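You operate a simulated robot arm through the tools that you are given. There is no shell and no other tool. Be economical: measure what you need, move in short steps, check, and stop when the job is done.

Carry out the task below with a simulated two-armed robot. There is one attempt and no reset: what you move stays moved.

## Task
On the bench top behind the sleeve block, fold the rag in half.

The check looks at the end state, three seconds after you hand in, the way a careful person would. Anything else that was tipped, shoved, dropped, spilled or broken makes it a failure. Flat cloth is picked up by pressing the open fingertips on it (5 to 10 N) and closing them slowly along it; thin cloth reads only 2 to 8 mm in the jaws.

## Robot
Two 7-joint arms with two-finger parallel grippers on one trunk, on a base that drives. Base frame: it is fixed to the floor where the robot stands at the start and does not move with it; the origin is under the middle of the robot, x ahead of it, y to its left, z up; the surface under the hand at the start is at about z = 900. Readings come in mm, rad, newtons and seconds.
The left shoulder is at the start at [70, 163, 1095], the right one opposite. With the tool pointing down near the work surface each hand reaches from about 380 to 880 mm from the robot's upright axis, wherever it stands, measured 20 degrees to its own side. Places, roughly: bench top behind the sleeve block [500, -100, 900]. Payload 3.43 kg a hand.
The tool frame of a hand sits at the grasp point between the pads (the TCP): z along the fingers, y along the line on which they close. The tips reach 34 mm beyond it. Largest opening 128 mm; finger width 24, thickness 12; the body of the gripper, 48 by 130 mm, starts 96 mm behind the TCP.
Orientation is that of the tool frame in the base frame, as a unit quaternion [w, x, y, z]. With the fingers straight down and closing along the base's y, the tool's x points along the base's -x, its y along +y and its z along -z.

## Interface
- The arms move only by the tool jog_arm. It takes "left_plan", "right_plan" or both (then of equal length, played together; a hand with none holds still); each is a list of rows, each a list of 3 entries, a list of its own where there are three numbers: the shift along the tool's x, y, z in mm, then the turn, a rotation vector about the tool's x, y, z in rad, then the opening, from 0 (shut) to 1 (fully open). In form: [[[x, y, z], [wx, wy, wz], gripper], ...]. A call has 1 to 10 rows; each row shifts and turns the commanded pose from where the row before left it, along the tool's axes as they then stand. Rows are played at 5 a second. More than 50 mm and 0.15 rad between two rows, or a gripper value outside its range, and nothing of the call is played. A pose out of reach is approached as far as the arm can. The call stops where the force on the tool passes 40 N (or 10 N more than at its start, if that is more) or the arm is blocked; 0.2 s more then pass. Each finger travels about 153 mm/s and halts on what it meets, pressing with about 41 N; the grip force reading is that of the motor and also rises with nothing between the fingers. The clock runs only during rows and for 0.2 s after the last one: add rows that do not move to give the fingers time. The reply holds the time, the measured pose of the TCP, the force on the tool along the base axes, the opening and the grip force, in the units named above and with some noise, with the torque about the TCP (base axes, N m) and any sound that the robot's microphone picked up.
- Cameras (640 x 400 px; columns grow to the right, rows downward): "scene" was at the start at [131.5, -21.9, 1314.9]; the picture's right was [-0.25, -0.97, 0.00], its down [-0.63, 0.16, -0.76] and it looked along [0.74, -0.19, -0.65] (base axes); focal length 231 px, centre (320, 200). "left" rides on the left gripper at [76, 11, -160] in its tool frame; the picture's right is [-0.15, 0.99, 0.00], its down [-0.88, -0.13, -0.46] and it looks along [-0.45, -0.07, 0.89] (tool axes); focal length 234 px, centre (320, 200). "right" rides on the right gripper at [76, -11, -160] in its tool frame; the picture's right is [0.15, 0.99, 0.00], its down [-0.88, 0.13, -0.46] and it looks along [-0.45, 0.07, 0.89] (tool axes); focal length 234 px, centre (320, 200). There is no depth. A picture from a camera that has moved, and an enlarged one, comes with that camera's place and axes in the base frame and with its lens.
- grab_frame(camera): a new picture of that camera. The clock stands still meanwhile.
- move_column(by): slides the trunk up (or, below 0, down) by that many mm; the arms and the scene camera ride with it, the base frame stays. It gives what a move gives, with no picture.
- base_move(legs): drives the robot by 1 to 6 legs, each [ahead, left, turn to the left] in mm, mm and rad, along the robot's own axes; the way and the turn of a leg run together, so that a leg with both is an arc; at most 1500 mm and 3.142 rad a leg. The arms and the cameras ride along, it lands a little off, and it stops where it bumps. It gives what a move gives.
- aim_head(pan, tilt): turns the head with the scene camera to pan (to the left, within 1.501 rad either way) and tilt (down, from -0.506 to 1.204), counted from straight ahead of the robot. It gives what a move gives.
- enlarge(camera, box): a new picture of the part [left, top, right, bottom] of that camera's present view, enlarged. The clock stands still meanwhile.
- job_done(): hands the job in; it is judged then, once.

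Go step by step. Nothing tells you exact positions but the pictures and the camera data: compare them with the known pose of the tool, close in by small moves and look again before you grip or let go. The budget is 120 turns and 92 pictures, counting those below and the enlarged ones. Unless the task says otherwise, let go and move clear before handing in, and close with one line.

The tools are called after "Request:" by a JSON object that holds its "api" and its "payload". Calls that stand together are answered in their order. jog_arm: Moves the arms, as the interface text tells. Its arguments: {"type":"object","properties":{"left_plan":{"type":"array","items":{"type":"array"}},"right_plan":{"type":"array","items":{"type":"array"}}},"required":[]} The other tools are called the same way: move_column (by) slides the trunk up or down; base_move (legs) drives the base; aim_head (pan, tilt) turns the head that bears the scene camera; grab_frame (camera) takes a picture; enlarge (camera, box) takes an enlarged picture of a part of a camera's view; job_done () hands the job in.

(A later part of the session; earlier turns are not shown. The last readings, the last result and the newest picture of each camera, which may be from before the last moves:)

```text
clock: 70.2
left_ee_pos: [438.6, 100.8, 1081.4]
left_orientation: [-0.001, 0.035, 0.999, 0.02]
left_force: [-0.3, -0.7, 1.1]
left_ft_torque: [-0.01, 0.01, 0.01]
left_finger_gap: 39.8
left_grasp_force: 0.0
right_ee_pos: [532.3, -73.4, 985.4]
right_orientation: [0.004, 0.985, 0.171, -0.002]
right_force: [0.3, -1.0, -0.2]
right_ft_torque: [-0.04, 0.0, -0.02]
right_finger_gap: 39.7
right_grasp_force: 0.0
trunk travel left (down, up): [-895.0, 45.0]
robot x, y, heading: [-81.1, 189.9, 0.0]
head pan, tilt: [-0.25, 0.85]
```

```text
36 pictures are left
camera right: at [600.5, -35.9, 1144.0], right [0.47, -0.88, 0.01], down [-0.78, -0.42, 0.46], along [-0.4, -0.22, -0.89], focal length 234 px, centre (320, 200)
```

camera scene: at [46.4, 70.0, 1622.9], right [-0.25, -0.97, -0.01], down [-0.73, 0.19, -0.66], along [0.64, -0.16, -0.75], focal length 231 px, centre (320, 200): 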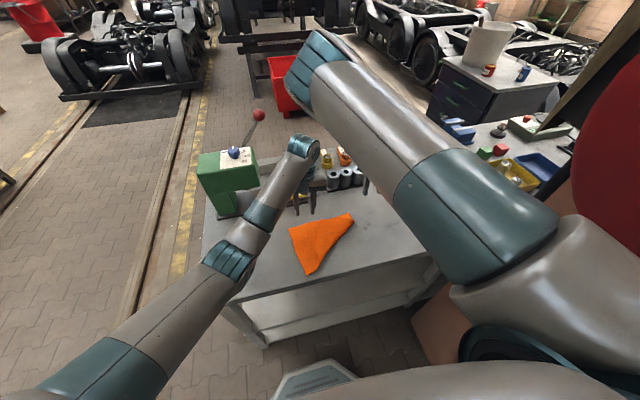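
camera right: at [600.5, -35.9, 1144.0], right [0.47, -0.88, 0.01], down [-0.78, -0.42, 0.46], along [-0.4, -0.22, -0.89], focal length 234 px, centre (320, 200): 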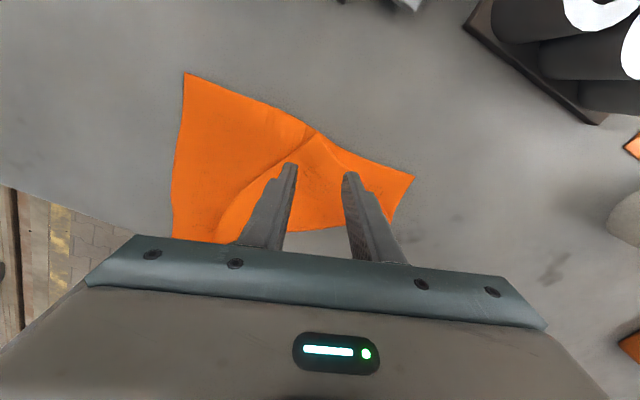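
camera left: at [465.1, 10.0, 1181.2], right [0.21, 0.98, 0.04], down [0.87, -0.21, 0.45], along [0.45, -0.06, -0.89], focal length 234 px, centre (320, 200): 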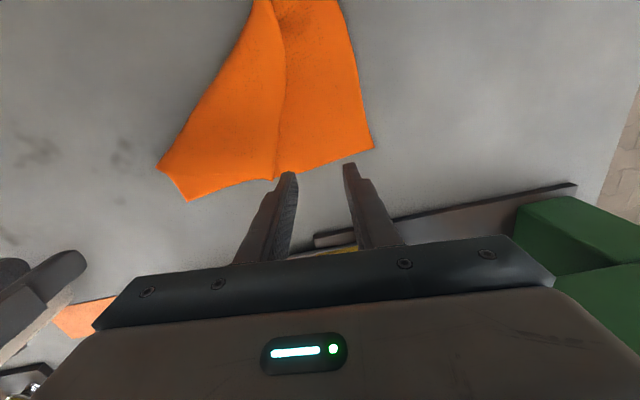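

C is at (555,-52), with the fingers well placed on the flap. Descending to contact.

Request:
{"api": "jog_arm", "payload": {"right_plan": [[[0, 0, 20], [0, 0, 0], 0.31], [[0, 0, 20], [0, 0, 0], 0.31], [[0, 0, 3], [0, 0, 0], 0.31], [[0, 0, 0], [0, 0, 0], 0.31]]}}

Request:
{"api": "jog_arm", "payload": {"right_plan": [[[0, 0, 2], [0, 0, 0], 0.31], [[0, 0, 1.5], [0, 0, 0], 0.31], [[0, 0, 0], [0, 0, 0], 0.31]]}}

```text
clock: 71.2
left_ee_pos: [432.8, 110.3, 1060.9]
left_orientation: [-0.017, 0.03, 0.999, 0.034]
left_force: [0.2, -0.7, 0.7]
left_ft_torque: [0.0, 0.01, 0.01]
left_finger_gap: 39.9
left_grasp_force: 0.2
right_ee_pos: [544.5, -76.0, 956.5]
right_orientation: [0.008, 0.985, 0.17, 0.011]
right_force: [0.4, -0.3, -0.2]
right_ft_torque: [0.02, -0.03, -0.02]
right_finger_gap: 39.9
right_grasp_force: 0.1
trunk travel left (down, up): [-895.0, 45.0]
robot x, y, heading: [-79.8, 191.6, -0.002]
head pan, tilt: [-0.25, 0.85]
```

```text
clock: 72.0
left_ee_pos: [432.5, 111.8, 1057.9]
left_orientation: [-0.017, 0.03, 0.999, 0.036]
left_force: [0.3, 0.7, -0.4]
left_ft_torque: [-0.03, 0.01, -0.02]
left_finger_gap: 39.9
left_grasp_force: 0.0
right_ee_pos: [544.4, -76.4, 955.8]
right_orientation: [0.009, 0.985, 0.169, 0.013]
right_force: [0.0, -0.8, -0.1]
right_ft_torque: [0.0, -0.01, -0.03]
right_finger_gap: 39.7
right_grasp_force: 0.1
trunk travel left (down, up): [-895.0, 45.0]
robot x, y, heading: [-79.9, 191.6, -0.0]
head pan, tilt: [-0.25, 0.85]
```

The right elbow is touching the left arm. I lift the right a little and move the left arm out of the way, further left and lower.

Request:
{"api": "jog_arm", "payload": {"right_plan": [[[0, 0, -20], [0, 0, 0], 0.31], [[0, 0, -20], [0, 0, 0], 0.31]]}}

Request:
{"api": "jog_arm", "payload": {"left_plan": [[[0, 30, 5], [0, 0, 0], 0.31], [[0, 30, 10], [0, 0, 0], 0.31], [[0, 30, 10], [0, 0, 0], 0.31], [[0, 30, 10], [0, 0, 0], 0.31], [[0, 20, 10], [0, 0, 0], 0.31]]}}

Request:
{"api": "jog_arm", "payload": {"right_plan": [[[-10, 0, 15], [0, 0, 0], 0.31], [[0, 0, 15], [0, 0, 0], 0.31], [[0, 0, 15], [0, 0, 0], 0.31], [[0, 0, 5], [0, 0, 0], 0.31], [[0, 0, 0], [0, 0, 0], 0.31]]}}

Request:
{"api": "grab_frame", "payload": {"camera": "scene"}}

```text
clock: 72.6
left_ee_pos: [439.8, 100.4, 1082.9]
left_orientation: [0.001, 0.036, 0.999, 0.016]
left_force: [-0.2, -0.8, -0.6]
left_ft_torque: [0.01, -0.02, 0.01]
left_finger_gap: 39.7
left_grasp_force: 0.0
right_ee_pos: [531.0, -75.5, 977.8]
right_orientation: [0.004, 0.986, 0.167, -0.002]
right_force: [-0.1, 0.4, -0.1]
right_ft_torque: [0.03, 0.01, 0.0]
right_finger_gap: 39.7
right_grasp_force: 0.0
trunk travel left (down, up): [-895.0, 45.0]
robot x, y, heading: [-81.1, 192.3, -0.005]
head pan, tilt: [-0.25, 0.85]
```

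```text
clock: 73.8
left_ee_pos: [448.2, 242.5, 1042.8]
left_orientation: [0.0, 0.034, 0.999, 0.019]
left_force: [-0.3, -0.4, -0.9]
left_ft_torque: [-0.01, 0.02, 0.01]
left_finger_gap: 39.7
left_grasp_force: 0.1
right_ee_pos: [533.3, -71.8, 979.6]
right_orientation: [0.005, 0.985, 0.17, -0.001]
right_force: [0.7, 0.6, -0.4]
right_ft_torque: [0.03, -0.02, 0.02]
right_finger_gap: 39.8
right_grasp_force: 0.1
trunk travel left (down, up): [-895.0, 45.0]
robot x, y, heading: [-75.8, 193.4, -0.002]
head pan, tilt: [-0.25, 0.85]
```

```text
clock: 74.9
left_ee_pos: [444.8, 242.5, 1045.4]
left_orientation: [0.001, 0.034, 0.999, 0.019]
left_force: [-0.8, -0.4, 0.6]
left_ft_torque: [-0.01, 0.05, 0.02]
left_finger_gap: 39.9
left_grasp_force: 0.1
right_ee_pos: [528.9, -76.8, 938.9]
right_orientation: [0.009, 0.985, 0.171, 0.006]
right_force: [-7.0, 1.7, 38.8]
right_ft_torque: [0.54, 0.51, 0.06]
right_finger_gap: 40.6
right_grasp_force: 1.5
trunk travel left (down, up): [-895.0, 45.0]
robot x, y, heading: [-80.3, 189.7, -0.004]
head pan, tilt: [-0.25, 0.85]
stopped in row 5 (right hand): the force on the tool passed its limit at 47 N (the readings are from after the stop); the commanded pose is now the measured one
```

```text
35 pictures are left
camera scene: at [42.4, 173.4, 1623.8], right [-0.25, -0.97, 0.0], down [-0.73, 0.19, -0.66], along [0.64, -0.17, -0.75], focal length 231 px, centre (320, 200)
```

scene: 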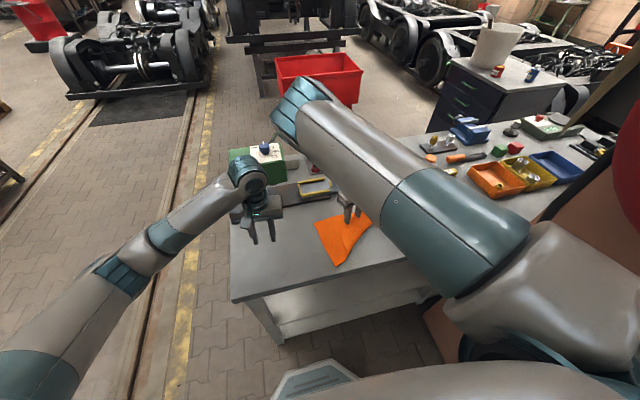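

Pressing too hard now (39 N); easing up to about 10–12 N.

Request:
{"api": "jog_arm", "payload": {"right_plan": [[[0, 0, -1.5], [0, 0, 0], 0.31], [[0, 0, 0], [0, 0, 0], 0.31]]}}

```text
clock: 75.5
left_ee_pos: [444.6, 242.7, 1044.0]
left_orientation: [0.0, 0.035, 0.999, 0.02]
left_force: [0.3, 0.6, -0.3]
left_ft_torque: [0.02, -0.01, 0.0]
left_finger_gap: 39.6
left_grasp_force: 0.1
right_ee_pos: [528.1, -77.8, 939.3]
right_orientation: [0.009, 0.985, 0.17, 0.005]
right_force: [2.7, -1.5, 32.4]
right_ft_torque: [0.32, 0.09, -0.03]
right_finger_gap: 40.1
right_grasp_force: 0.7
trunk travel left (down, up): [-895.0, 45.0]
robot x, y, heading: [-71.2, 195.3, 0.001]
head pan, tilt: [-0.25, 0.85]
```

Request:
{"api": "jog_arm", "payload": {"right_plan": [[[0, 0, -2.2], [0, 0, 0], 0.31], [[0, 0, 0], [0, 0, 0], 0.31]]}}

```text
clock: 76.1
left_ee_pos: [446.3, 241.7, 1043.4]
left_orientation: [0.0, 0.036, 0.999, 0.02]
left_force: [-0.3, -0.9, 1.1]
left_ft_torque: [-0.02, -0.02, 0.01]
left_finger_gap: 39.6
left_grasp_force: 0.0
right_ee_pos: [528.2, -78.9, 938.9]
right_orientation: [0.007, 0.985, 0.171, 0.004]
right_force: [4.4, -0.3, 27.7]
right_ft_torque: [0.23, -0.09, -0.05]
right_finger_gap: 39.6
right_grasp_force: 0.1
trunk travel left (down, up): [-895.0, 45.0]
robot x, y, heading: [-78.0, 190.2, -0.003]
head pan, tilt: [-0.25, 0.85]
```

Still 28 N; easing more.

Request:
{"api": "jog_arm", "payload": {"right_plan": [[[0, 0, -3], [0, 0, 0], 0.31], [[0, 0, 0], [0, 0, 0], 0.31]]}}

```text
clock: 76.7
left_ee_pos: [446.7, 242.6, 1043.3]
left_orientation: [0.0, 0.035, 0.999, 0.02]
left_force: [-0.4, -0.3, -0.3]
left_ft_torque: [0.04, 0.02, -0.03]
left_finger_gap: 39.4
left_grasp_force: 0.0
right_ee_pos: [526.5, -78.1, 940.9]
right_orientation: [0.007, 0.985, 0.17, 0.003]
right_force: [1.9, 0.0, 12.1]
right_ft_torque: [0.04, 0.03, -0.01]
right_finger_gap: 39.7
right_grasp_force: 0.1
trunk travel left (down, up): [-895.0, 45.0]
robot x, y, heading: [-79.8, 194.6, 0.003]
head pan, tilt: [-0.25, 0.85]
```

Now at 12 N. I close slowly and then lift a little.

Request:
{"api": "jog_arm", "payload": {"right_plan": [[[0, 0, 0], [0, 0, 0], 0.27], [[0, 0, 0], [0, 0, 0], 0.23], [[0, 0, 0], [0, 0, 0], 0.19], [[0, 0, 0], [0, 0, 0], 0.15], [[0, 0, 0], [0, 0, 0], 0.11], [[0, 0, 0], [0, 0, 0], 0.08], [[0, 0, 0], [0, 0, 0], 0.05], [[0, 0, 0], [0, 0, 0], 0.02], [[0, 0, 0], [0, 0, 0], 0.0], [[0, 0, 0], [0, 0, 0], 0.0]]}}

Request:
{"api": "grab_frame", "payload": {"camera": "right"}}

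```text
clock: 78.9
left_ee_pos: [447.8, 242.3, 1043.3]
left_orientation: [-0.001, 0.035, 0.999, 0.02]
left_force: [0.0, 0.6, 0.6]
left_ft_torque: [-0.02, -0.04, 0.02]
left_finger_gap: 40.0
left_grasp_force: 0.1
right_ee_pos: [529.4, -78.0, 940.5]
right_orientation: [0.006, 0.985, 0.17, 0.004]
right_force: [0.7, 0.1, 6.0]
right_ft_torque: [0.01, 0.03, -0.05]
right_finger_gap: 7.2
right_grasp_force: 40.9
trunk travel left (down, up): [-895.0, 45.0]
robot x, y, heading: [-73.2, 193.1, 0.0]
head pan, tilt: [-0.25, 0.85]
```

```text
34 pictures are left
camera right: at [594.2, -40.0, 1100.8], right [0.47, -0.88, 0.02], down [-0.79, -0.41, 0.45], along [-0.39, -0.23, -0.89], focal length 234 px, centre (320, 200)
```

right: 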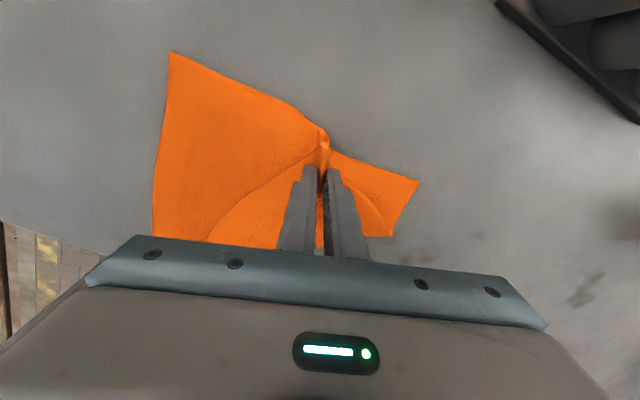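

The 7 mm gap means both layers were caught. I release and lift, to retry with a lighter press.

Request:
{"api": "jog_arm", "payload": {"right_plan": [[[0, 0, -1], [0, 0, 0], 0.05], [[0, 0, 0], [0, 0, 0], 0.12], [[0, 0, 0], [0, 0, 0], 0.2], [[0, 0, 0], [0, 0, 0], 0.31], [[0, 0, -20], [0, 0, 0], 0.31], [[0, 0, 0], [0, 0, 0], 0.31], [[0, 0, 0], [0, 0, 0], 0.31]]}}

Request:
{"api": "grab_frame", "payload": {"camera": "right"}}

```text
clock: 80.5
left_ee_pos: [448.8, 241.7, 1041.9]
left_orientation: [-0.001, 0.036, 0.999, 0.019]
left_force: [0.1, 0.4, -0.7]
left_ft_torque: [0.0, 0.01, 0.02]
left_finger_gap: 39.6
left_grasp_force: 0.0
right_ee_pos: [528.4, -77.1, 961.6]
right_orientation: [0.008, 0.985, 0.169, 0.005]
right_force: [-0.3, -0.1, 0.5]
right_ft_torque: [0.0, 0.0, 0.01]
right_finger_gap: 39.7
right_grasp_force: 0.1
trunk travel left (down, up): [-895.0, 45.0]
robot x, y, heading: [-78.6, 190.7, 0.001]
head pan, tilt: [-0.25, 0.85]
```

```text
33 pictures are left
camera right: at [594.6, -39.1, 1121.5], right [0.47, -0.88, 0.02], down [-0.79, -0.41, 0.45], along [-0.39, -0.23, -0.89], focal length 234 px, centre (320, 200)
```

right: 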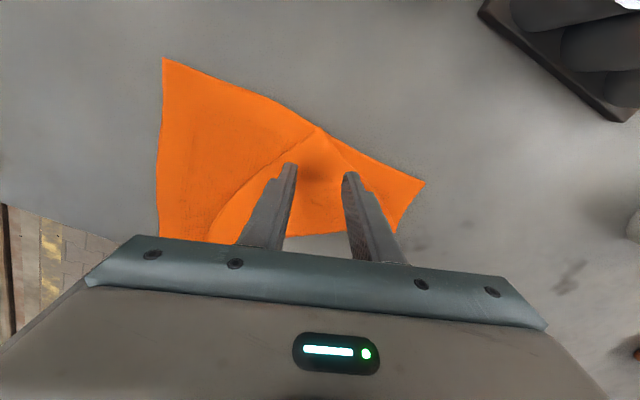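

The cloth is back flat with a slight bulge. I retry with a light press of about 5 N.

Request:
{"api": "jog_arm", "payload": {"right_plan": [[[0, 0, 10], [0, 0, 0], 0.31], [[0, 0, 8], [0, 0, 0], 0.31], [[0, 0, 0], [0, 0, 0], 0.31], [[0, 0, 0], [0, 0, 0], 0.31]]}}

Request:
{"api": "jog_arm", "payload": {"right_plan": [[[0, 0, 1], [0, 0, 0], 0.31], [[0, 0, 0], [0, 0, 0], 0.31]]}}

```text
clock: 81.5
left_ee_pos: [448.9, 241.6, 1042.7]
left_orientation: [-0.002, 0.034, 0.999, 0.02]
left_force: [-0.4, 0.7, 0.0]
left_ft_torque: [0.0, 0.02, -0.03]
left_finger_gap: 39.8
left_grasp_force: 0.2
right_ee_pos: [527.4, -78.0, 944.9]
right_orientation: [0.007, 0.985, 0.171, 0.004]
right_force: [0.2, 0.1, 0.1]
right_ft_torque: [-0.02, 0.03, 0.01]
right_finger_gap: 39.8
right_grasp_force: 0.2
trunk travel left (down, up): [-895.0, 45.0]
robot x, y, heading: [-75.0, 189.3, 0.002]
head pan, tilt: [-0.25, 0.85]
```

```text
clock: 82.1
left_ee_pos: [447.4, 241.6, 1042.5]
left_orientation: [0.0, 0.035, 0.999, 0.019]
left_force: [0.4, 0.4, -1.1]
left_ft_torque: [-0.01, 0.0, 0.01]
left_finger_gap: 39.7
left_grasp_force: 0.0
right_ee_pos: [528.4, -77.3, 944.4]
right_orientation: [0.006, 0.985, 0.17, 0.004]
right_force: [-0.4, -0.7, 1.7]
right_ft_torque: [0.01, 0.0, -0.02]
right_finger_gap: 39.8
right_grasp_force: 0.1
trunk travel left (down, up): [-895.0, 45.0]
robot x, y, heading: [-82.1, 190.3, -0.004]
head pan, tilt: [-0.25, 0.85]
```

Request:
{"api": "jog_arm", "payload": {"right_plan": [[[0, 0, 0.9], [0, 0, 0], 0.31], [[0, 0, 0], [0, 0, 0], 0.27], [[0, 0, 0], [0, 0, 0], 0.23], [[0, 0, 0], [0, 0, 0], 0.19], [[0, 0, 0], [0, 0, 0], 0.15], [[0, 0, 0], [0, 0, 0], 0.11], [[0, 0, 0], [0, 0, 0], 0.08], [[0, 0, 0], [0, 0, 0], 0.05], [[0, 0, 0], [0, 0, 0], 0.0], [[0, 0, 0], [0, 0, 0], 0.0]]}}

```text
clock: 84.3
left_ee_pos: [447.7, 241.2, 1042.9]
left_orientation: [-0.001, 0.035, 0.999, 0.019]
left_force: [0.1, -0.6, -0.2]
left_ft_torque: [0.02, 0.05, -0.02]
left_finger_gap: 40.0
left_grasp_force: 0.1
right_ee_pos: [527.2, -77.4, 943.7]
right_orientation: [0.007, 0.985, 0.171, 0.004]
right_force: [-1.3, 0.9, 2.2]
right_ft_torque: [0.0, 0.01, -0.02]
right_finger_gap: 6.7
right_grasp_force: 41.2
trunk travel left (down, up): [-895.0, 45.0]
robot x, y, heading: [-76.3, 191.3, 0.002]
head pan, tilt: [-0.25, 0.85]
```

A 6.7 mm gap again; I lift 25 mm and look at whether both layers come up.

Request:
{"api": "jog_arm", "payload": {"right_plan": [[[0, 0, -10], [0, 0, 0], 0.0], [[0, 0, -15], [0, 0, 0], 0.0], [[0, 0, 0], [0, 0, 0], 0.0]]}}

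Request:
{"api": "enlarge", "payload": {"camera": "right", "box": [130, 40, 450, 260]}}

Request:
{"api": "grab_frame", "payload": {"camera": "left"}}

```text
clock: 85.1
left_ee_pos: [447.6, 241.3, 1042.0]
left_orientation: [-0.001, 0.035, 0.999, 0.02]
left_force: [0.1, -0.2, -0.8]
left_ft_torque: [0.02, 0.03, -0.03]
left_finger_gap: 39.9
left_grasp_force: 0.1
right_ee_pos: [527.3, -77.1, 967.2]
right_orientation: [0.007, 0.985, 0.17, 0.003]
right_force: [0.1, 0.5, -1.2]
right_ft_torque: [0.01, 0.01, -0.03]
right_finger_gap: 6.9
right_grasp_force: 40.5
trunk travel left (down, up): [-895.0, 45.0]
robot x, y, heading: [-79.8, 191.3, -0.005]
head pan, tilt: [-0.25, 0.85]
```

```text
1.82 times, centred on (290, 150) of right
camera zoom: at [593.9, -39.4, 1127.2], right [0.47, -0.88, 0.02], down [-0.79, -0.41, 0.45], along [-0.39, -0.23, -0.89], focal length 426 px, centre (374, 291)
```

zoom: 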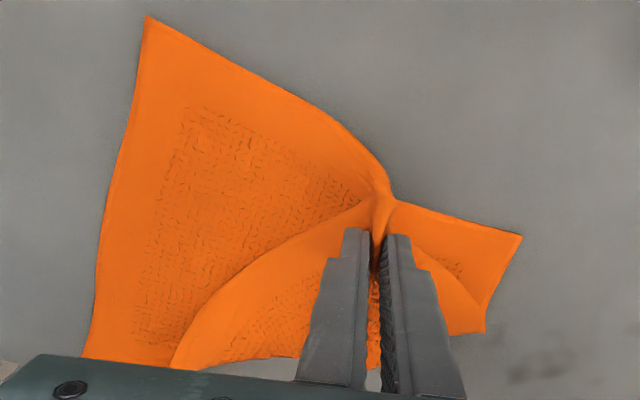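

```text
31 pictures are left
camera left: at [374.0, 251.4, 1203.6], right [0.22, 0.98, 0.04], down [0.87, -0.21, 0.45], along [0.44, -0.06, -0.89], focal length 234 px, centre (320, 200)
```

left: 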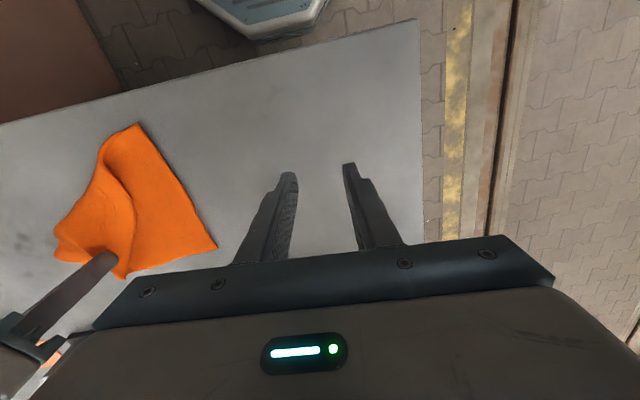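

Both layers are caught again. Better idea: release, then grip the far edge at A and B (single-layer spots), lift so the rag hangs and unrolls, and lay it down folded: bottom half first, then the held edge over it. Releasing now and driving 55 mm right.

Request:
{"api": "jog_arm", "payload": {"right_plan": [[[0, 0, 12], [0, 0, 0], 0.0], [[0, 0, 10], [0, 0, 0], 0.03], [[0, 0, 0], [0, 0, 0], 0.1], [[0, 0, 0], [0, 0, 0], 0.2], [[0, 0, 0], [0, 0, 0], 0.31], [[0, 0, -25], [0, 0, 0], 0.31], [[0, 0, -40], [0, 0, 0], 0.31], [[0, 40, 0], [0, 0, 0.15], 0.31], [[0, 40, 0], [0, 0, 0.15], 0.31], [[0, 30, 0], [0, 0, 0.15], 0.31]]}}

Request:
{"api": "base_move", "payload": {"legs": [[0, -55, 0]]}}

Request:
{"api": "grab_frame", "payload": {"camera": "right"}}

```text
clock: 87.3
left_ee_pos: [447.5, 241.8, 1043.2]
left_orientation: [0.0, 0.035, 0.999, 0.02]
left_force: [0.7, 0.3, -0.3]
left_ft_torque: [0.01, -0.04, 0.0]
left_finger_gap: 39.7
left_grasp_force: 0.0
right_ee_pos: [548.5, -184.8, 1011.2]
right_orientation: [0.006, 0.998, -0.055, 0.006]
right_force: [-0.7, -0.2, 0.1]
right_ft_torque: [-0.01, 0.0, 0.0]
right_finger_gap: 39.7
right_grasp_force: 0.2
trunk travel left (down, up): [-895.0, 45.0]
robot x, y, heading: [-79.1, 190.9, 0.001]
head pan, tilt: [-0.25, 0.85]
```

```text
clock: 88.2
left_ee_pos: [447.4, 195.3, 1042.6]
left_orientation: [0.0, 0.033, 0.999, 0.018]
left_force: [-0.4, 1.4, -0.2]
left_ft_torque: [-0.07, 0.01, -0.01]
left_finger_gap: 39.6
left_grasp_force: 0.1
right_ee_pos: [551.1, -231.7, 1012.7]
right_orientation: [0.009, 0.999, -0.051, 0.006]
right_force: [0.5, 1.1, 0.0]
right_ft_torque: [-0.09, 0.02, -0.02]
right_finger_gap: 39.8
right_grasp_force: 0.1
trunk travel left (down, up): [-895.0, 45.0]
robot x, y, heading: [-77.7, 139.9, 0.002]
head pan, tilt: [-0.25, 0.85]
```

```text
30 pictures are left
camera right: at [625.6, -224.5, 1173.0], right [0.04, -1.0, 0.02], down [-0.89, -0.03, 0.45], along [-0.45, -0.04, -0.89], focal length 234 px, centre (320, 200)
```

right: 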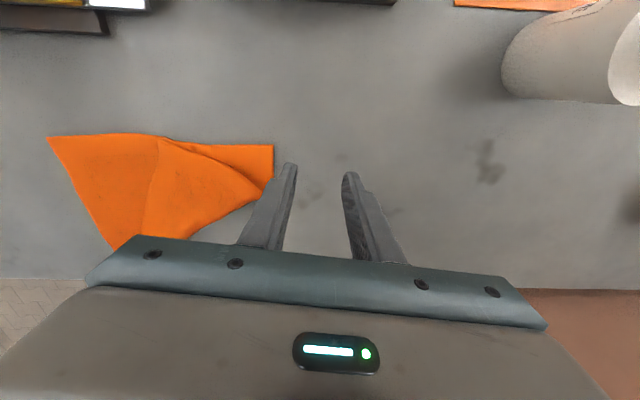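

The far edge is at A(559,73), B(556,-179), nearly parallel to y. I square both hands and bring them over the far edge near A and B at low hover.

Request:
{"api": "jog_arm", "payload": {"left_plan": [[[0, 0, 0], [0.036, 0, -0.066], 0.31], [[-21.2, -30.4, 16.4], [0, 0, 0], 0.31], [[-21.2, -30.4, 16.4], [0, 0, 0], 0.31], [[-21.2, -30.4, 16.4], [0, 0, 0], 0.31], [[-21.2, -30.4, 16.4], [0, 0, 0], 0.31], [[-21.2, -30.4, 16.4], [0, 0, 0], 0.31], [[0, 0, 0], [0, 0, 0], 0.31]], "right_plan": [[[0, 0, 0], [0.018, -0.011, -0.1], 0.28], [[0.2, -16.8, 10.4], [0, 0, 0], 0.28], [[0.2, -16.8, 10.4], [0, 0, 0], 0.28], [[0.2, -16.8, 10.4], [0, 0, 0], 0.28], [[0.2, -16.8, 10.4], [0, 0, 0], 0.28], [[0.2, -16.8, 10.4], [0, 0, 0], 0.28], [[0, 0, 0], [0, 0, 0], 0.28]]}}

Request:
{"api": "enlarge", "payload": {"camera": "left", "box": [120, 60, 440, 260]}}

Request:
{"api": "enlarge", "payload": {"camera": "right", "box": [120, 60, 440, 260]}}

```text
clock: 89.8
left_ee_pos: [553.3, 38.9, 961.0]
left_orientation: [0.0, 0.0, 1.0, 0.002]
left_force: [0.0, -0.4, -0.3]
left_ft_torque: [-0.03, 0.03, 0.01]
left_finger_gap: 39.8
left_grasp_force: 0.1
right_ee_pos: [552.1, -149.3, 959.4]
right_orientation: [-0.002, 1.0, -0.002, 0.0]
right_force: [0.4, 0.9, 0.9]
right_ft_torque: [-0.03, 0.0, 0.04]
right_finger_gap: 35.6
right_grasp_force: 0.2
trunk travel left (down, up): [-895.0, 45.0]
robot x, y, heading: [-85.7, 135.2, -0.003]
head pan, tilt: [-0.25, 0.85]
```

```text
2.00 times, centred on (280, 160) of left
camera zoom: at [477.8, 49.4, 1121.1], right [0.15, 0.99, 0.0], down [0.88, -0.13, 0.45], along [0.45, -0.06, -0.89], focal length 468 px, centre (400, 280)
```

zoom: 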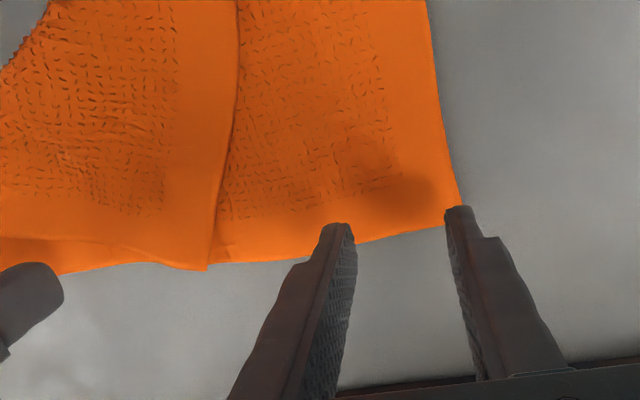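

```text
2.00 times, centred on (280, 160) of right
camera zoom: at [627.4, -140.0, 1119.1], right [0.14, -0.99, 0.0], down [-0.88, -0.13, 0.45], along [-0.45, -0.06, -0.89], focal length 468 px, centre (400, 280)
```

zoom: 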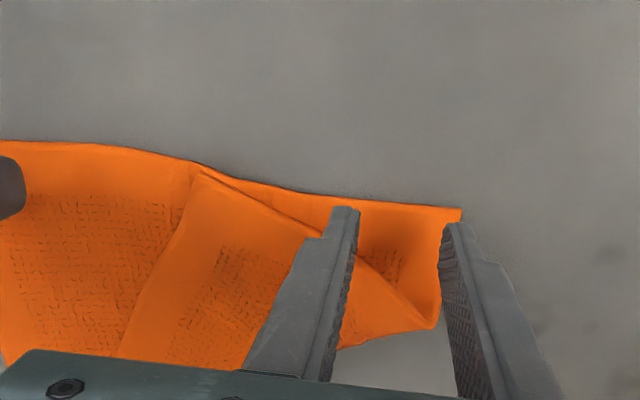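

Nicely placed. Small inward shifts, then descend to just above contact.

Request:
{"api": "jog_arm", "payload": {"left_plan": [[[0, -6, 5], [0, 0, 0], 0.31], [[0, 0, 7], [0, 0, 0], 0.31], [[0, 0, 8], [0, 0, 0], 0.31], [[0, 0, 0], [0, 0, 0], 0.31]], "right_plan": [[[6, -4, 5], [0, 0, 0], 0.28], [[0, 0, 7], [0, 0, 0], 0.28], [[0, 0, 6], [0, 0, 0], 0.28], [[0, 0, 0], [0, 0, 0], 0.28]]}}

Request:
{"api": "jog_arm", "payload": {"left_plan": [[[0, 0, 2], [0, 0, 0], 0.31], [[0, 0, 0], [0, 0, 0], 0.31]], "right_plan": [[[0, 0, 2], [0, 0, 0], 0.28], [[0, 0, 0], [0, 0, 0], 0.28]]}}

```text
clock: 90.8
left_ee_pos: [553.5, 32.9, 939.5]
left_orientation: [-0.002, 0.0, 1.0, 0.002]
left_force: [0.0, 0.8, 1.0]
left_ft_torque: [-0.03, 0.03, -0.03]
left_finger_gap: 39.9
left_grasp_force: 0.1
right_ee_pos: [557.8, -148.0, 940.6]
right_orientation: [-0.003, 1.0, -0.002, 0.0]
right_force: [-0.9, -0.4, 0.0]
right_ft_torque: [-0.02, 0.04, 0.01]
right_finger_gap: 35.6
right_grasp_force: 0.0
trunk travel left (down, up): [-895.0, 45.0]
robot x, y, heading: [-80.2, 139.2, 0.0]
head pan, tilt: [-0.25, 0.85]
```

```text
clock: 91.4
left_ee_pos: [552.8, 32.6, 937.0]
left_orientation: [-0.001, 0.0, 1.0, 0.001]
left_force: [-0.1, -0.7, 4.4]
left_ft_torque: [-0.02, -0.03, 0.07]
left_finger_gap: 39.5
left_grasp_force: 0.1
right_ee_pos: [556.7, -147.4, 939.4]
right_orientation: [-0.003, 1.0, -0.002, -0.001]
right_force: [0.0, -0.3, 0.1]
right_ft_torque: [-0.01, -0.01, 0.0]
right_finger_gap: 36.0
right_grasp_force: 0.1
trunk travel left (down, up): [-895.0, 45.0]
robot x, y, heading: [-78.3, 141.4, 0.003]
head pan, tilt: [-0.25, 0.85]
```

Request:
{"api": "jog_arm", "payload": {"left_plan": [[[0, 0, 0.9], [0, 0, 0], 0.31], [[0, 0, 0], [0, 0, 0], 0.31]], "right_plan": [[[0, 0, 2.5], [0, 0, 0], 0.28], [[0, 0, 0], [0, 0, 0], 0.28]]}}

```text
clock: 92.0
left_ee_pos: [552.6, 31.5, 938.1]
left_orientation: [0.0, 0.0, 1.0, 0.002]
left_force: [1.7, -0.9, 9.1]
left_ft_torque: [-0.09, -0.02, 0.02]
left_finger_gap: 39.3
left_grasp_force: 0.0
right_ee_pos: [556.7, -147.8, 937.0]
right_orientation: [-0.002, 1.0, -0.001, 0.001]
right_force: [0.1, -0.2, 2.1]
right_ft_torque: [0.0, 0.08, 0.0]
right_finger_gap: 35.9
right_grasp_force: 0.1
trunk travel left (down, up): [-895.0, 45.0]
robot x, y, heading: [-76.7, 137.6, -0.002]
head pan, tilt: [-0.25, 0.85]
```

The left is at 9 N, the right still light. One more small adjustment.

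Request:
{"api": "jog_arm", "payload": {"left_plan": [[[0, 0, 0.3], [0, 0, 0], 0.31], [[0, 0, 0], [0, 0, 0], 0.31]], "right_plan": [[[0, 0, 1.2], [0, 0, 0], 0.28], [[0, 0, 0], [0, 0, 0], 0.28]]}}

```text
clock: 92.6
left_ee_pos: [553.2, 32.4, 937.6]
left_orientation: [0.0, 0.001, 1.0, 0.001]
left_force: [1.2, -1.2, 10.1]
left_ft_torque: [-0.06, -0.08, 0.03]
left_finger_gap: 39.5
left_grasp_force: 0.0
right_ee_pos: [557.9, -147.7, 937.5]
right_orientation: [-0.003, 1.0, -0.002, 0.001]
right_force: [0.2, -0.8, 5.2]
right_ft_torque: [0.0, 0.0, -0.02]
right_finger_gap: 35.9
right_grasp_force: 0.0
trunk travel left (down, up): [-895.0, 45.0]
robot x, y, heading: [-78.5, 141.8, 0.001]
head pan, tilt: [-0.25, 0.85]
```

Left is at 10 N. I press the right slightly more as I close both slowly.

Request:
{"api": "jog_arm", "payload": {"left_plan": [[[0, 0, 0.2], [0, 0, 0], 0.31], [[0, 0, 0], [0, 0, 0], 0.27], [[0, 0, 0], [0, 0, 0], 0.24], [[0, 0, 0], [0, 0, 0], 0.21], [[0, 0, 0], [0, 0, 0], 0.18], [[0, 0, 0], [0, 0, 0], 0.15], [[0, 0, 0], [0, 0, 0], 0.12], [[0, 0, 0], [0, 0, 0], 0.1]], "right_plan": [[[0, 0, 1.5], [0, 0, 0], 0.28], [[0, 0, 0], [0, 0, 0], 0.25], [[0, 0, 0], [0, 0, 0], 0.22], [[0, 0, 0], [0, 0, 0], 0.2], [[0, 0, 0], [0, 0, 0], 0.18], [[0, 0, 0], [0, 0, 0], 0.15], [[0, 0, 0], [0, 0, 0], 0.12], [[0, 0, 0], [0, 0, 0], 0.1]]}}

Request:
{"api": "jog_arm", "payload": {"left_plan": [[[0, 0, 0], [0, 0, 0], 0.08], [[0, 0, 0], [0, 0, 0], 0.06], [[0, 0, 0], [0, 0, 0], 0.04], [[0, 0, 0], [0, 0, 0], 0.02], [[0, 0, 0], [0, 0, 0], 0.0], [[0, 0, 0], [0, 0, 0], 0.0], [[0, 0, 0], [0, 0, 0], 0.0]], "right_plan": [[[0, 0, 0], [0, 0, 0], 0.08], [[0, 0, 0], [0, 0, 0], 0.06], [[0, 0, 0], [0, 0, 0], 0.04], [[0, 0, 0], [0, 0, 0], 0.02], [[0, 0, 0], [0, 0, 0], 0.0], [[0, 0, 0], [0, 0, 0], 0.0], [[0, 0, 0], [0, 0, 0], 0.0]]}}

Request:
{"api": "enlarge", "payload": {"camera": "right", "box": [0, 40, 440, 260]}}

```text
clock: 94.4
left_ee_pos: [551.3, 35.1, 938.0]
left_orientation: [0.0, 0.0, 1.0, 0.002]
left_force: [-0.6, 0.5, 4.6]
left_ft_torque: [0.0, 0.07, 0.0]
left_finger_gap: 12.5
left_grasp_force: 0.1
right_ee_pos: [554.3, -148.2, 937.3]
right_orientation: [0.0, 1.0, -0.001, 0.002]
right_force: [0.7, 1.6, 22.9]
right_ft_torque: [0.05, 0.14, -0.03]
right_finger_gap: 12.0
right_grasp_force: 0.1
trunk travel left (down, up): [-895.0, 45.0]
robot x, y, heading: [-77.4, 140.9, -0.005]
head pan, tilt: [-0.25, 0.85]
```

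```text
clock: 96.0
left_ee_pos: [551.6, 32.5, 937.8]
left_orientation: [0.002, 0.0, 1.0, 0.003]
left_force: [1.0, 0.9, 3.5]
left_ft_torque: [0.0, -0.03, 0.0]
left_finger_gap: 0.0
left_grasp_force: 33.1
right_ee_pos: [555.1, -147.2, 935.9]
right_orientation: [-0.001, 1.0, -0.002, 0.002]
right_force: [0.3, -0.4, 25.5]
right_ft_torque: [-0.04, 0.21, 0.0]
right_finger_gap: 3.3
right_grasp_force: 38.2
trunk travel left (down, up): [-895.0, 45.0]
robot x, y, heading: [-76.9, 137.7, -0.002]
head pan, tilt: [-0.25, 0.85]
```

```text
1.45 times, centred on (220, 150) of right
camera zoom: at [631.1, -136.6, 1096.3], right [0.14, -0.99, 0.0], down [-0.88, -0.13, 0.45], along [-0.45, -0.06, -0.89], focal length 341 px, centre (466, 273)
```

zoom: 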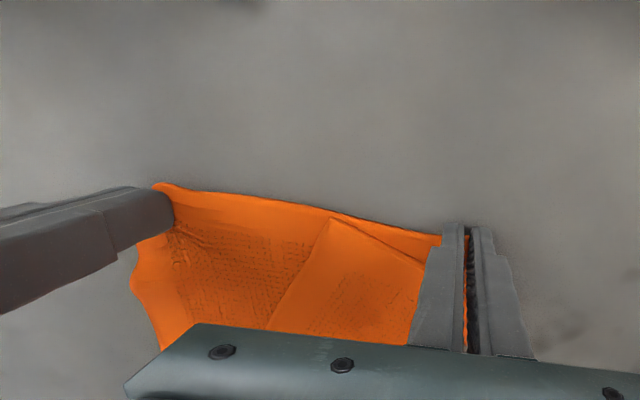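

The right holds (3.3 mm); the left slipped (force dropped to 4 N). I redo the left with a firmer press.

Request:
{"api": "jog_arm", "payload": {"left_plan": [[[0, 0, -10], [0, 0, 0], 0.0], [[0, 0, 0], [0, 0, 0], 0.31], [[0, 0, 0], [0, 0, 0], 0.31], [[0, 0, 10], [0, 0, 0], 0.31], [[0, 0, 1.2], [0, 0, 0], 0.31], [[0, 0, 0], [0, 0, 0], 0.31]]}}

Request:
{"api": "enlarge", "payload": {"camera": "left", "box": [120, 60, 440, 260]}}

```text
clock: 97.4
left_ee_pos: [553.2, 34.6, 937.3]
left_orientation: [0.001, 0.0, 1.0, 0.003]
left_force: [0.4, 1.0, 4.4]
left_ft_torque: [-0.01, -0.01, 0.0]
left_finger_gap: 39.7
left_grasp_force: 0.1
right_ee_pos: [555.7, -146.3, 936.2]
right_orientation: [-0.001, 1.0, -0.001, 0.003]
right_force: [0.3, -1.1, 25.4]
right_ft_torque: [-0.08, 0.17, 0.01]
right_finger_gap: 3.7
right_grasp_force: 38.7
trunk travel left (down, up): [-895.0, 45.0]
robot x, y, heading: [-78.5, 138.6, -0.001]
head pan, tilt: [-0.25, 0.85]
```

```text
2.00 times, centred on (280, 160) of left
camera zoom: at [476.2, 44.1, 1098.1], right [0.15, 0.99, 0.0], down [0.88, -0.13, 0.46], along [0.45, -0.06, -0.89], focal length 468 px, centre (400, 280)
```

zoom: 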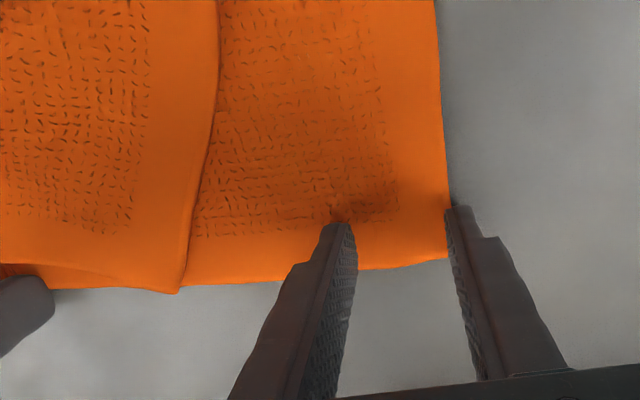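

A moved to about (568,55), so the outer finger was off the cloth. I shift the left hand 13 mm inward and 5 mm forward and re-press.

Request:
{"api": "jog_arm", "payload": {"left_plan": [[[0, 0, -5], [0, 0, 0], 0.31], [[-5, -13, 0], [0, 0, 0], 0.31], [[0, 0, 5], [0, 0, 0], 0.31], [[0, 0, 0.8], [0, 0, 0], 0.31], [[0, 0, 0], [0, 0, 0], 0.31]]}}

```text
clock: 98.6
left_ee_pos: [554.3, 18.9, 938.4]
left_orientation: [0.001, 0.0, 1.0, 0.001]
left_force: [-1.1, -0.3, 8.6]
left_ft_torque: [-0.03, 0.07, -0.01]
left_finger_gap: 39.9
left_grasp_force: 0.0
right_ee_pos: [555.8, -147.0, 936.1]
right_orientation: [-0.001, 1.0, -0.002, 0.002]
right_force: [2.6, -1.3, 22.8]
right_ft_torque: [-0.06, 0.1, -0.04]
right_finger_gap: 3.8
right_grasp_force: 37.7
trunk travel left (down, up): [-895.0, 45.0]
robot x, y, heading: [-81.7, 141.5, 0.0]
head pan, tilt: [-0.25, 0.85]
```

Request:
{"api": "jog_arm", "payload": {"left_plan": [[[0, 0, 0.8], [0, 0, 0], 0.31], [[0, 0, 0], [0, 0, 0], 0.27], [[0, 0, 0], [0, 0, 0], 0.23], [[0, 0, 0.3], [0, 0, 0], 0.19], [[0, 0, 0], [0, 0, 0], 0.15], [[0, 0, 0], [0, 0, 0], 0.11], [[0, 0, 0], [0, 0, 0], 0.08], [[0, 0, 0], [0, 0, 0], 0.05], [[0, 0, 0], [0, 0, 0], 0.02], [[0, 0, 0], [0, 0, 0], 0.0]]}}

Request:
{"api": "jog_arm", "payload": {"left_plan": [[[0, 0, 0], [0, 0, 0], 0.0], [[0, 0, 0], [0, 0, 0], 0.0]]}}

```text
clock: 100.8
left_ee_pos: [554.5, 18.1, 938.0]
left_orientation: [0.002, 0.0, 1.0, 0.001]
left_force: [0.4, -5.5, 31.4]
left_ft_torque: [-0.22, 0.08, 0.05]
left_finger_gap: 3.2
left_grasp_force: 37.6
right_ee_pos: [554.2, -145.8, 936.9]
right_orientation: [-0.003, 1.0, -0.002, 0.001]
right_force: [1.6, 6.2, 12.2]
right_ft_torque: [0.21, 0.05, -0.09]
right_finger_gap: 4.0
right_grasp_force: 38.5
trunk travel left (down, up): [-895.0, 45.0]
robot x, y, heading: [-81.1, 132.6, 0.004]
head pan, tilt: [-0.25, 0.85]
```

```text
clock: 101.4
left_ee_pos: [554.8, 19.8, 936.9]
left_orientation: [0.002, 0.0, 1.0, 0.001]
left_force: [1.3, -6.0, 32.6]
left_ft_torque: [-0.17, 0.07, 0.07]
left_finger_gap: 3.2
left_grasp_force: 37.7
right_ee_pos: [554.4, -145.2, 937.6]
right_orientation: [-0.002, 1.0, -0.002, 0.001]
right_force: [0.9, 8.1, 10.8]
right_ft_torque: [0.21, 0.04, -0.07]
right_finger_gap: 3.8
right_grasp_force: 38.3
trunk travel left (down, up): [-895.0, 45.0]
robot x, y, heading: [-78.9, 139.6, -0.003]
head pan, tilt: [-0.25, 0.85]
```

Both hands now hold the far edge (3.2 and 3.8 mm) and the edge is taut between them. I ease the tension slightly and lift.

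Request:
{"api": "jog_arm", "payload": {"left_plan": [[[0, -1.5, -8], [0, 0, 0], 0.0], [[0, 0, -15], [0, 0, 0], 0.0], [[0, 0, -15], [0, 0, 0], 0.0], [[0, 0, -15], [0, 0, 0], 0.0], [[0, 0, -15], [0, 0, 0], 0.0], [[0, 0, -15], [0, 0, 0], 0.0], [[0, 0, -15], [0, 0, 0], 0.0], [[0, 0, 0], [0, 0, 0], 0.0]], "right_plan": [[[0, -1.5, -8], [0, 0, 0], 0.0], [[0, 0, -15], [0, 0, 0], 0.0], [[0, 0, -15], [0, 0, 0], 0.0], [[0, 0, -15], [0, 0, 0], 0.0], [[0, 0, -15], [0, 0, 0], 0.0], [[0, 0, -15], [0, 0, 0], 0.0], [[0, 0, -15], [0, 0, 0], 0.0], [[0, 0, 0], [0, 0, 0], 0.0]]}}

Request:
{"api": "grab_frame", "payload": {"camera": "scene"}}

Request:
{"api": "grab_frame", "payload": {"camera": "right"}}

```text
clock: 103.2
left_ee_pos: [558.9, 17.9, 1032.4]
left_orientation: [0.0, 0.0, 1.0, 0.001]
left_force: [0.1, -3.1, 0.2]
left_ft_torque: [-0.13, -0.01, 0.03]
left_finger_gap: 2.3
left_grasp_force: 37.0
right_ee_pos: [557.1, -147.6, 1032.1]
right_orientation: [-0.003, 1.0, -0.001, 0.0]
right_force: [-0.2, 1.9, 0.2]
right_ft_torque: [0.06, 0.0, -0.02]
right_finger_gap: 3.6
right_grasp_force: 38.1
trunk travel left (down, up): [-895.0, 45.0]
robot x, y, heading: [-81.1, 138.2, 0.003]
head pan, tilt: [-0.25, 0.85]
```

```text
25 pictures are left
camera scene: at [46.5, 118.3, 1623.1], right [-0.25, -0.97, 0.0], down [-0.73, 0.18, -0.66], along [0.64, -0.16, -0.75], focal length 231 px, centre (320, 200)
```

scene: 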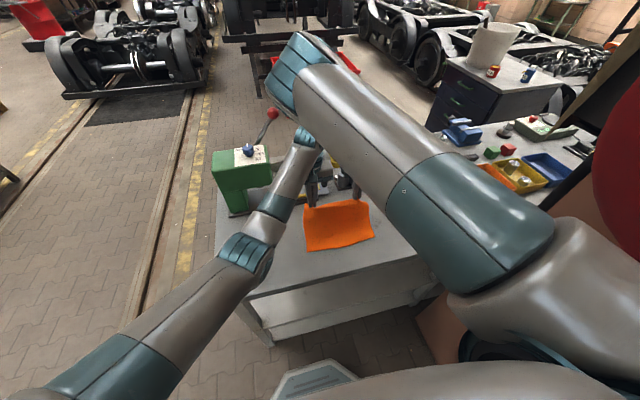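

```text
24 pictures are left
camera right: at [634.2, -137.2, 1191.2], right [0.14, -0.99, -0.01], down [-0.88, -0.13, 0.46], along [-0.45, -0.06, -0.89], focal length 234 px, centre (320, 200)
```

right: 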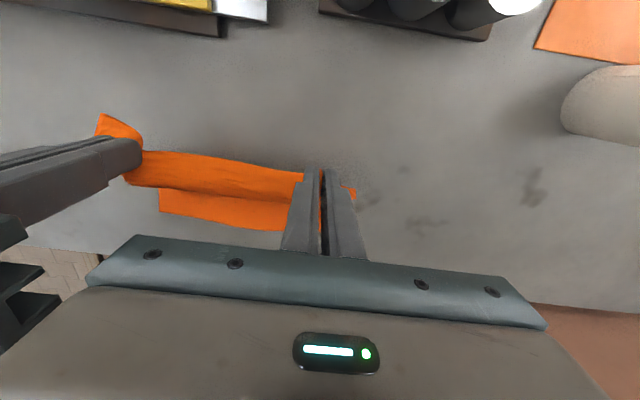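

It unfolded beautifully: near edge C–D lies straight on the bench at x≈441. I relax the tension a touch and lift further so the rag hangs freely.

Request:
{"api": "jog_arm", "payload": {"left_plan": [[[0, -2, -10], [0, 0, 0], 0.0], [[0, 0, -15], [0, 0, 0], 0.0], [[0, 0, -15], [0, 0, 0], 0.0], [[0, 0, -15], [0, 0, 0], 0.0], [[0, 0, -15], [0, 0, 0], 0.0], [[0, 0, -15], [0, 0, 0], 0.0], [[0, 0, -10], [0, 0, 0], 0.0], [[0, 0, 0], [0, 0, 0], 0.0]], "right_plan": [[[0, -1.5, -10], [0, 0, 0], 0.0], [[0, 0, -15], [0, 0, 0], 0.0], [[0, 0, -15], [0, 0, 0], 0.0], [[0, 0, -15], [0, 0, 0], 0.0], [[0, 0, -15], [0, 0, 0], 0.0], [[0, 0, -15], [0, 0, 0], 0.0], [[0, 0, -10], [0, 0, 0], 0.0], [[0, 0, 0], [0, 0, 0], 0.0]]}}

Request:
{"api": "grab_frame", "payload": {"camera": "right"}}

Request:
{"api": "grab_frame", "payload": {"camera": "left"}}

```text
clock: 105.0
left_ee_pos: [558.5, 12.8, 1127.4]
left_orientation: [-0.001, 0.0, 1.0, 0.001]
left_force: [-0.9, -0.7, 0.7]
left_ft_torque: [-0.05, 0.01, 0.0]
left_finger_gap: 2.7
left_grasp_force: 37.2
right_ee_pos: [556.7, -144.9, 1126.3]
right_orientation: [-0.002, 1.0, -0.001, 0.0]
right_force: [-0.3, 0.2, -0.3]
right_ft_torque: [-0.04, -0.02, -0.02]
right_finger_gap: 3.7
right_grasp_force: 38.2
trunk travel left (down, up): [-895.0, 45.0]
robot x, y, heading: [-77.2, 136.7, 0.004]
head pan, tilt: [-0.25, 0.85]
```

```text
23 pictures are left
camera right: at [632.8, -135.5, 1285.6], right [0.14, -0.99, -0.01], down [-0.88, -0.13, 0.46], along [-0.45, -0.06, -0.89], focal length 234 px, centre (320, 200)
```

right: 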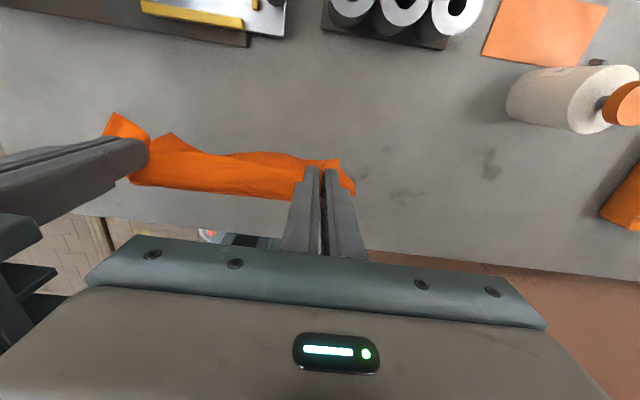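

```text
22 pictures are left
camera left: at [483.7, 23.8, 1287.2], right [0.15, 0.99, 0.0], down [0.88, -0.13, 0.45], along [0.45, -0.06, -0.89], focal length 234 px, centre (320, 200)
```

left: 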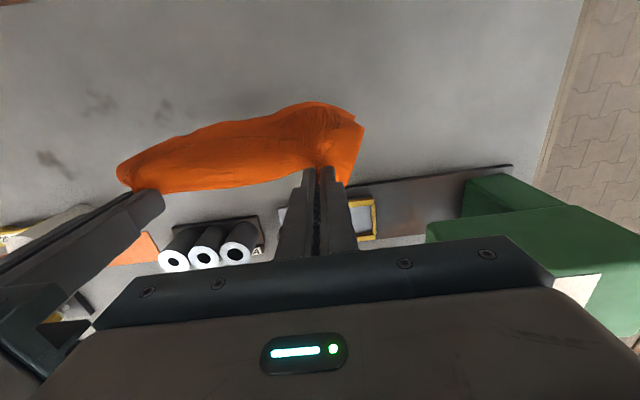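

The rag hangs cleanly from both hands. I raise it slightly, let it settle, then lay its bottom half down by lowering while drawing the hands back toward the robot.

Request:
{"api": "jog_arm", "payload": {"left_plan": [[[0, 0, -12], [0, 0, 0], 0.0], [[0, 0, 0], [0, 0, 0], 0.0], [[0, 0, 0], [0, 0, 0], 0.0], [[0, 0, 0], [0, 0, 0], 0.0], [[0, 0, 0], [0, 0, 0], 0.0], [[0, 0, 0], [0, 0, 0], 0.0]], "right_plan": [[[0, 0, -12], [0, 0, 0], 0.0], [[0, 0, 0], [0, 0, 0], 0.0], [[0, 0, 0], [0, 0, 0], 0.0], [[0, 0, 0], [0, 0, 0], 0.0], [[0, 0, 0], [0, 0, 0], 0.0], [[0, 0, 0], [0, 0, 0], 0.0]]}}

Request:
{"api": "jog_arm", "payload": {"left_plan": [[[8, 0, 15], [0, 0, 0], 0.0], [[10, 0, 10], [0, 0, 0], 0.0], [[12, 0, 9], [0, 0, 0], 0.0], [[12, 0, 9], [0, 0, 0], 0.0], [[12, 0, 9], [0, 0, 0], 0.0]], "right_plan": [[[-8, 0, 15], [0, 0, 0], 0.0], [[-10, 0, 10], [0, 0, 0], 0.0], [[-12, 0, 9], [0, 0, 0], 0.0], [[-12, 0, 9], [0, 0, 0], 0.0], [[-12, 0, 9], [0, 0, 0], 0.0]]}}

Request:
{"api": "grab_frame", "payload": {"camera": "right"}}

```text
clock: 106.4
left_ee_pos: [559.6, 14.0, 1138.1]
left_orientation: [-0.001, -0.001, 1.0, 0.001]
left_force: [-0.3, 0.4, -0.4]
left_ft_torque: [-0.04, 0.01, 0.0]
left_finger_gap: 2.5
left_grasp_force: 37.5
right_ee_pos: [555.9, -146.4, 1138.8]
right_orientation: [-0.003, 1.0, -0.001, 0.0]
right_force: [0.4, 0.0, 0.2]
right_ft_torque: [-0.04, -0.01, -0.01]
right_finger_gap: 3.7
right_grasp_force: 38.1
trunk travel left (down, up): [-895.0, 45.0]
robot x, y, heading: [-77.2, 137.5, 0.006]
head pan, tilt: [-0.25, 0.85]
```

```text
clock: 107.6
left_ee_pos: [504.0, 14.7, 1087.7]
left_orientation: [-0.001, 0.0, 1.0, 0.002]
left_force: [-0.1, -0.1, -0.5]
left_ft_torque: [-0.08, 0.0, 0.01]
left_finger_gap: 2.4
left_grasp_force: 37.0
right_ee_pos: [502.9, -144.8, 1086.3]
right_orientation: [-0.002, 1.0, 0.0, 0.0]
right_force: [0.1, -0.3, -0.1]
right_ft_torque: [-0.07, -0.04, -0.01]
right_finger_gap: 3.8
right_grasp_force: 37.9
trunk travel left (down, up): [-895.0, 45.0]
robot x, y, heading: [-80.1, 138.9, 0.001]
head pan, tilt: [-0.25, 0.85]
```

```text
21 pictures are left
camera right: at [578.9, -135.2, 1246.6], right [0.14, -0.99, -0.01], down [-0.88, -0.13, 0.45], along [-0.45, -0.06, -0.89], focal length 234 px, centre (320, 200)
```

right: 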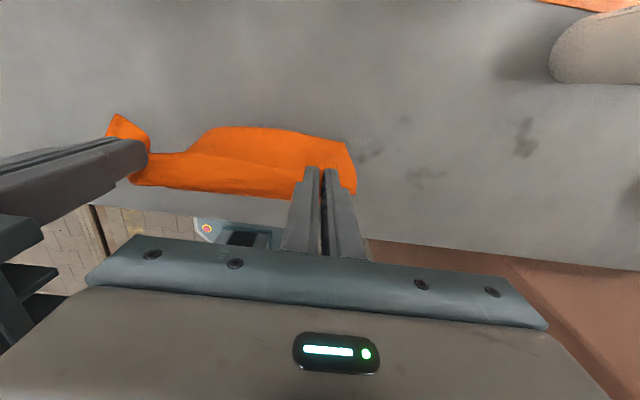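

The bottom edge is just touching, almost below the hands. I check the D side from the left camera.

Request:
{"api": "grab_frame", "payload": {"camera": "left"}}

Request:
{"api": "enlarge", "payload": {"camera": "scene", "box": [270, 160, 430, 260]}}

```text
20 pictures are left
camera left: at [429.0, 24.9, 1247.4], right [0.15, 0.99, 0.0], down [0.88, -0.13, 0.45], along [0.45, -0.06, -0.89], focal length 234 px, centre (320, 200)
```

left: 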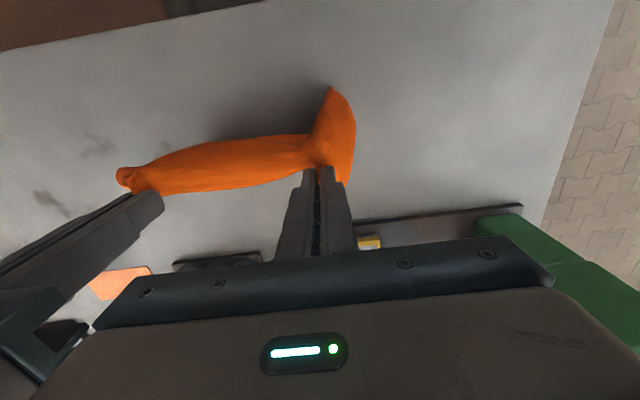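

```text
4.00 times, centred on (350, 210) of scene
camera zoom: at [46.1, 118.4, 1623.2], right [-0.25, -0.97, 0.0], down [-0.73, 0.18, -0.66], along [0.64, -0.16, -0.75], focal length 923 px, centre (200, 160)
```

zoom: 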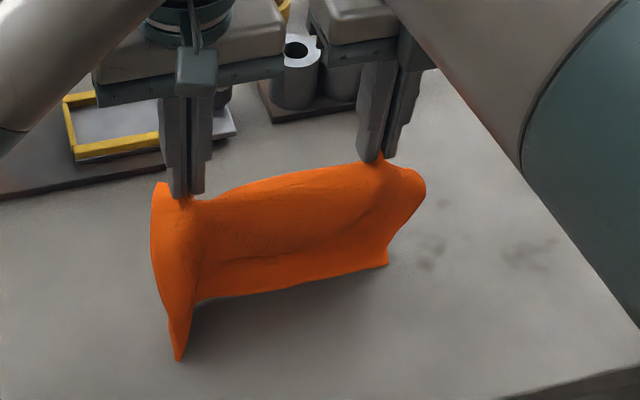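

The hanging rag's left flap (corner D) curls toward the robot. I lift it again, yaw both hands so the outer flaps are biased away from the robot, and look.

Request:
{"api": "jog_arm", "payload": {"left_plan": [[[-24, 0, -28], [0, 0, 0], 0.0], [[-24, 0, -28], [0, 0, 0], 0.0], [[0, 0, 0], [0, 0, 0.13], 0.0], [[0, 0, 0], [0, 0, 0.13], 0.0], [[0, 0, 0], [0, 0, 0.13], 0.0], [[0, 0, 0], [0, 0, 0.13], 0.0], [[0, 0, 0], [0, 0, 0], 0.0], [[0, 0, 0], [0, 0, 0], 0.0]], "right_plan": [[[24, 0, -28], [0, 0, 0], 0.0], [[24, 0, -28], [0, 0, 0], 0.0], [[0, 0, 0], [0, 0, -0.13], 0.0], [[0, 0, 0], [0, 0, -0.13], 0.0], [[0, 0, 0], [0, 0, -0.13], 0.0], [[0, 0, 0], [0, 0, 0], 0.0], [[0, 0, 0], [0, 0, 0], 0.0], [[0, 0, 0], [0, 0, 0], 0.0]]}}

Request:
{"api": "enlarge", "payload": {"camera": "scene", "box": [270, 160, 430, 260]}}

```text
clock: 109.4
left_ee_pos: [552.9, 14.8, 1143.3]
left_orientation: [-0.001, 0.257, 0.966, 0.001]
left_force: [0.4, -16.1, -0.7]
left_ft_torque: [-0.54, -0.03, 0.36]
left_finger_gap: 2.5
left_grasp_force: 37.1
right_ee_pos: [553.7, -144.6, 1142.0]
right_orientation: [-0.003, 0.981, 0.193, 0.0]
right_force: [-0.6, 17.4, 0.3]
right_ft_torque: [0.56, 0.02, -0.28]
right_finger_gap: 3.9
right_grasp_force: 38.4
trunk travel left (down, up): [-895.0, 45.0]
robot x, y, heading: [-80.6, 134.6, 0.0]
head pan, tilt: [-0.25, 0.85]
```

```text
4.00 times, centred on (350, 210) of scene
camera zoom: at [46.4, 118.2, 1623.1], right [-0.25, -0.97, 0.0], down [-0.73, 0.18, -0.66], along [0.64, -0.16, -0.75], focal length 923 px, centre (200, 160)
```

zoom: 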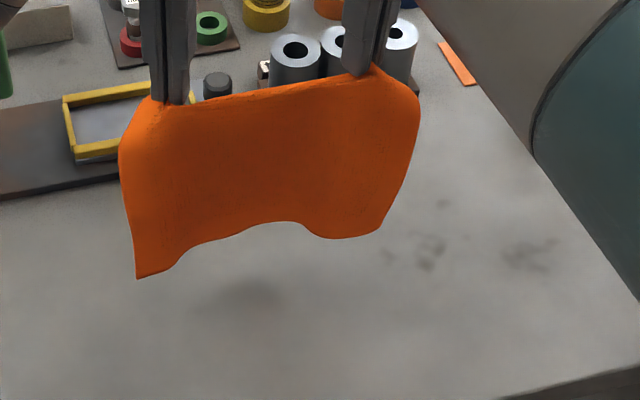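

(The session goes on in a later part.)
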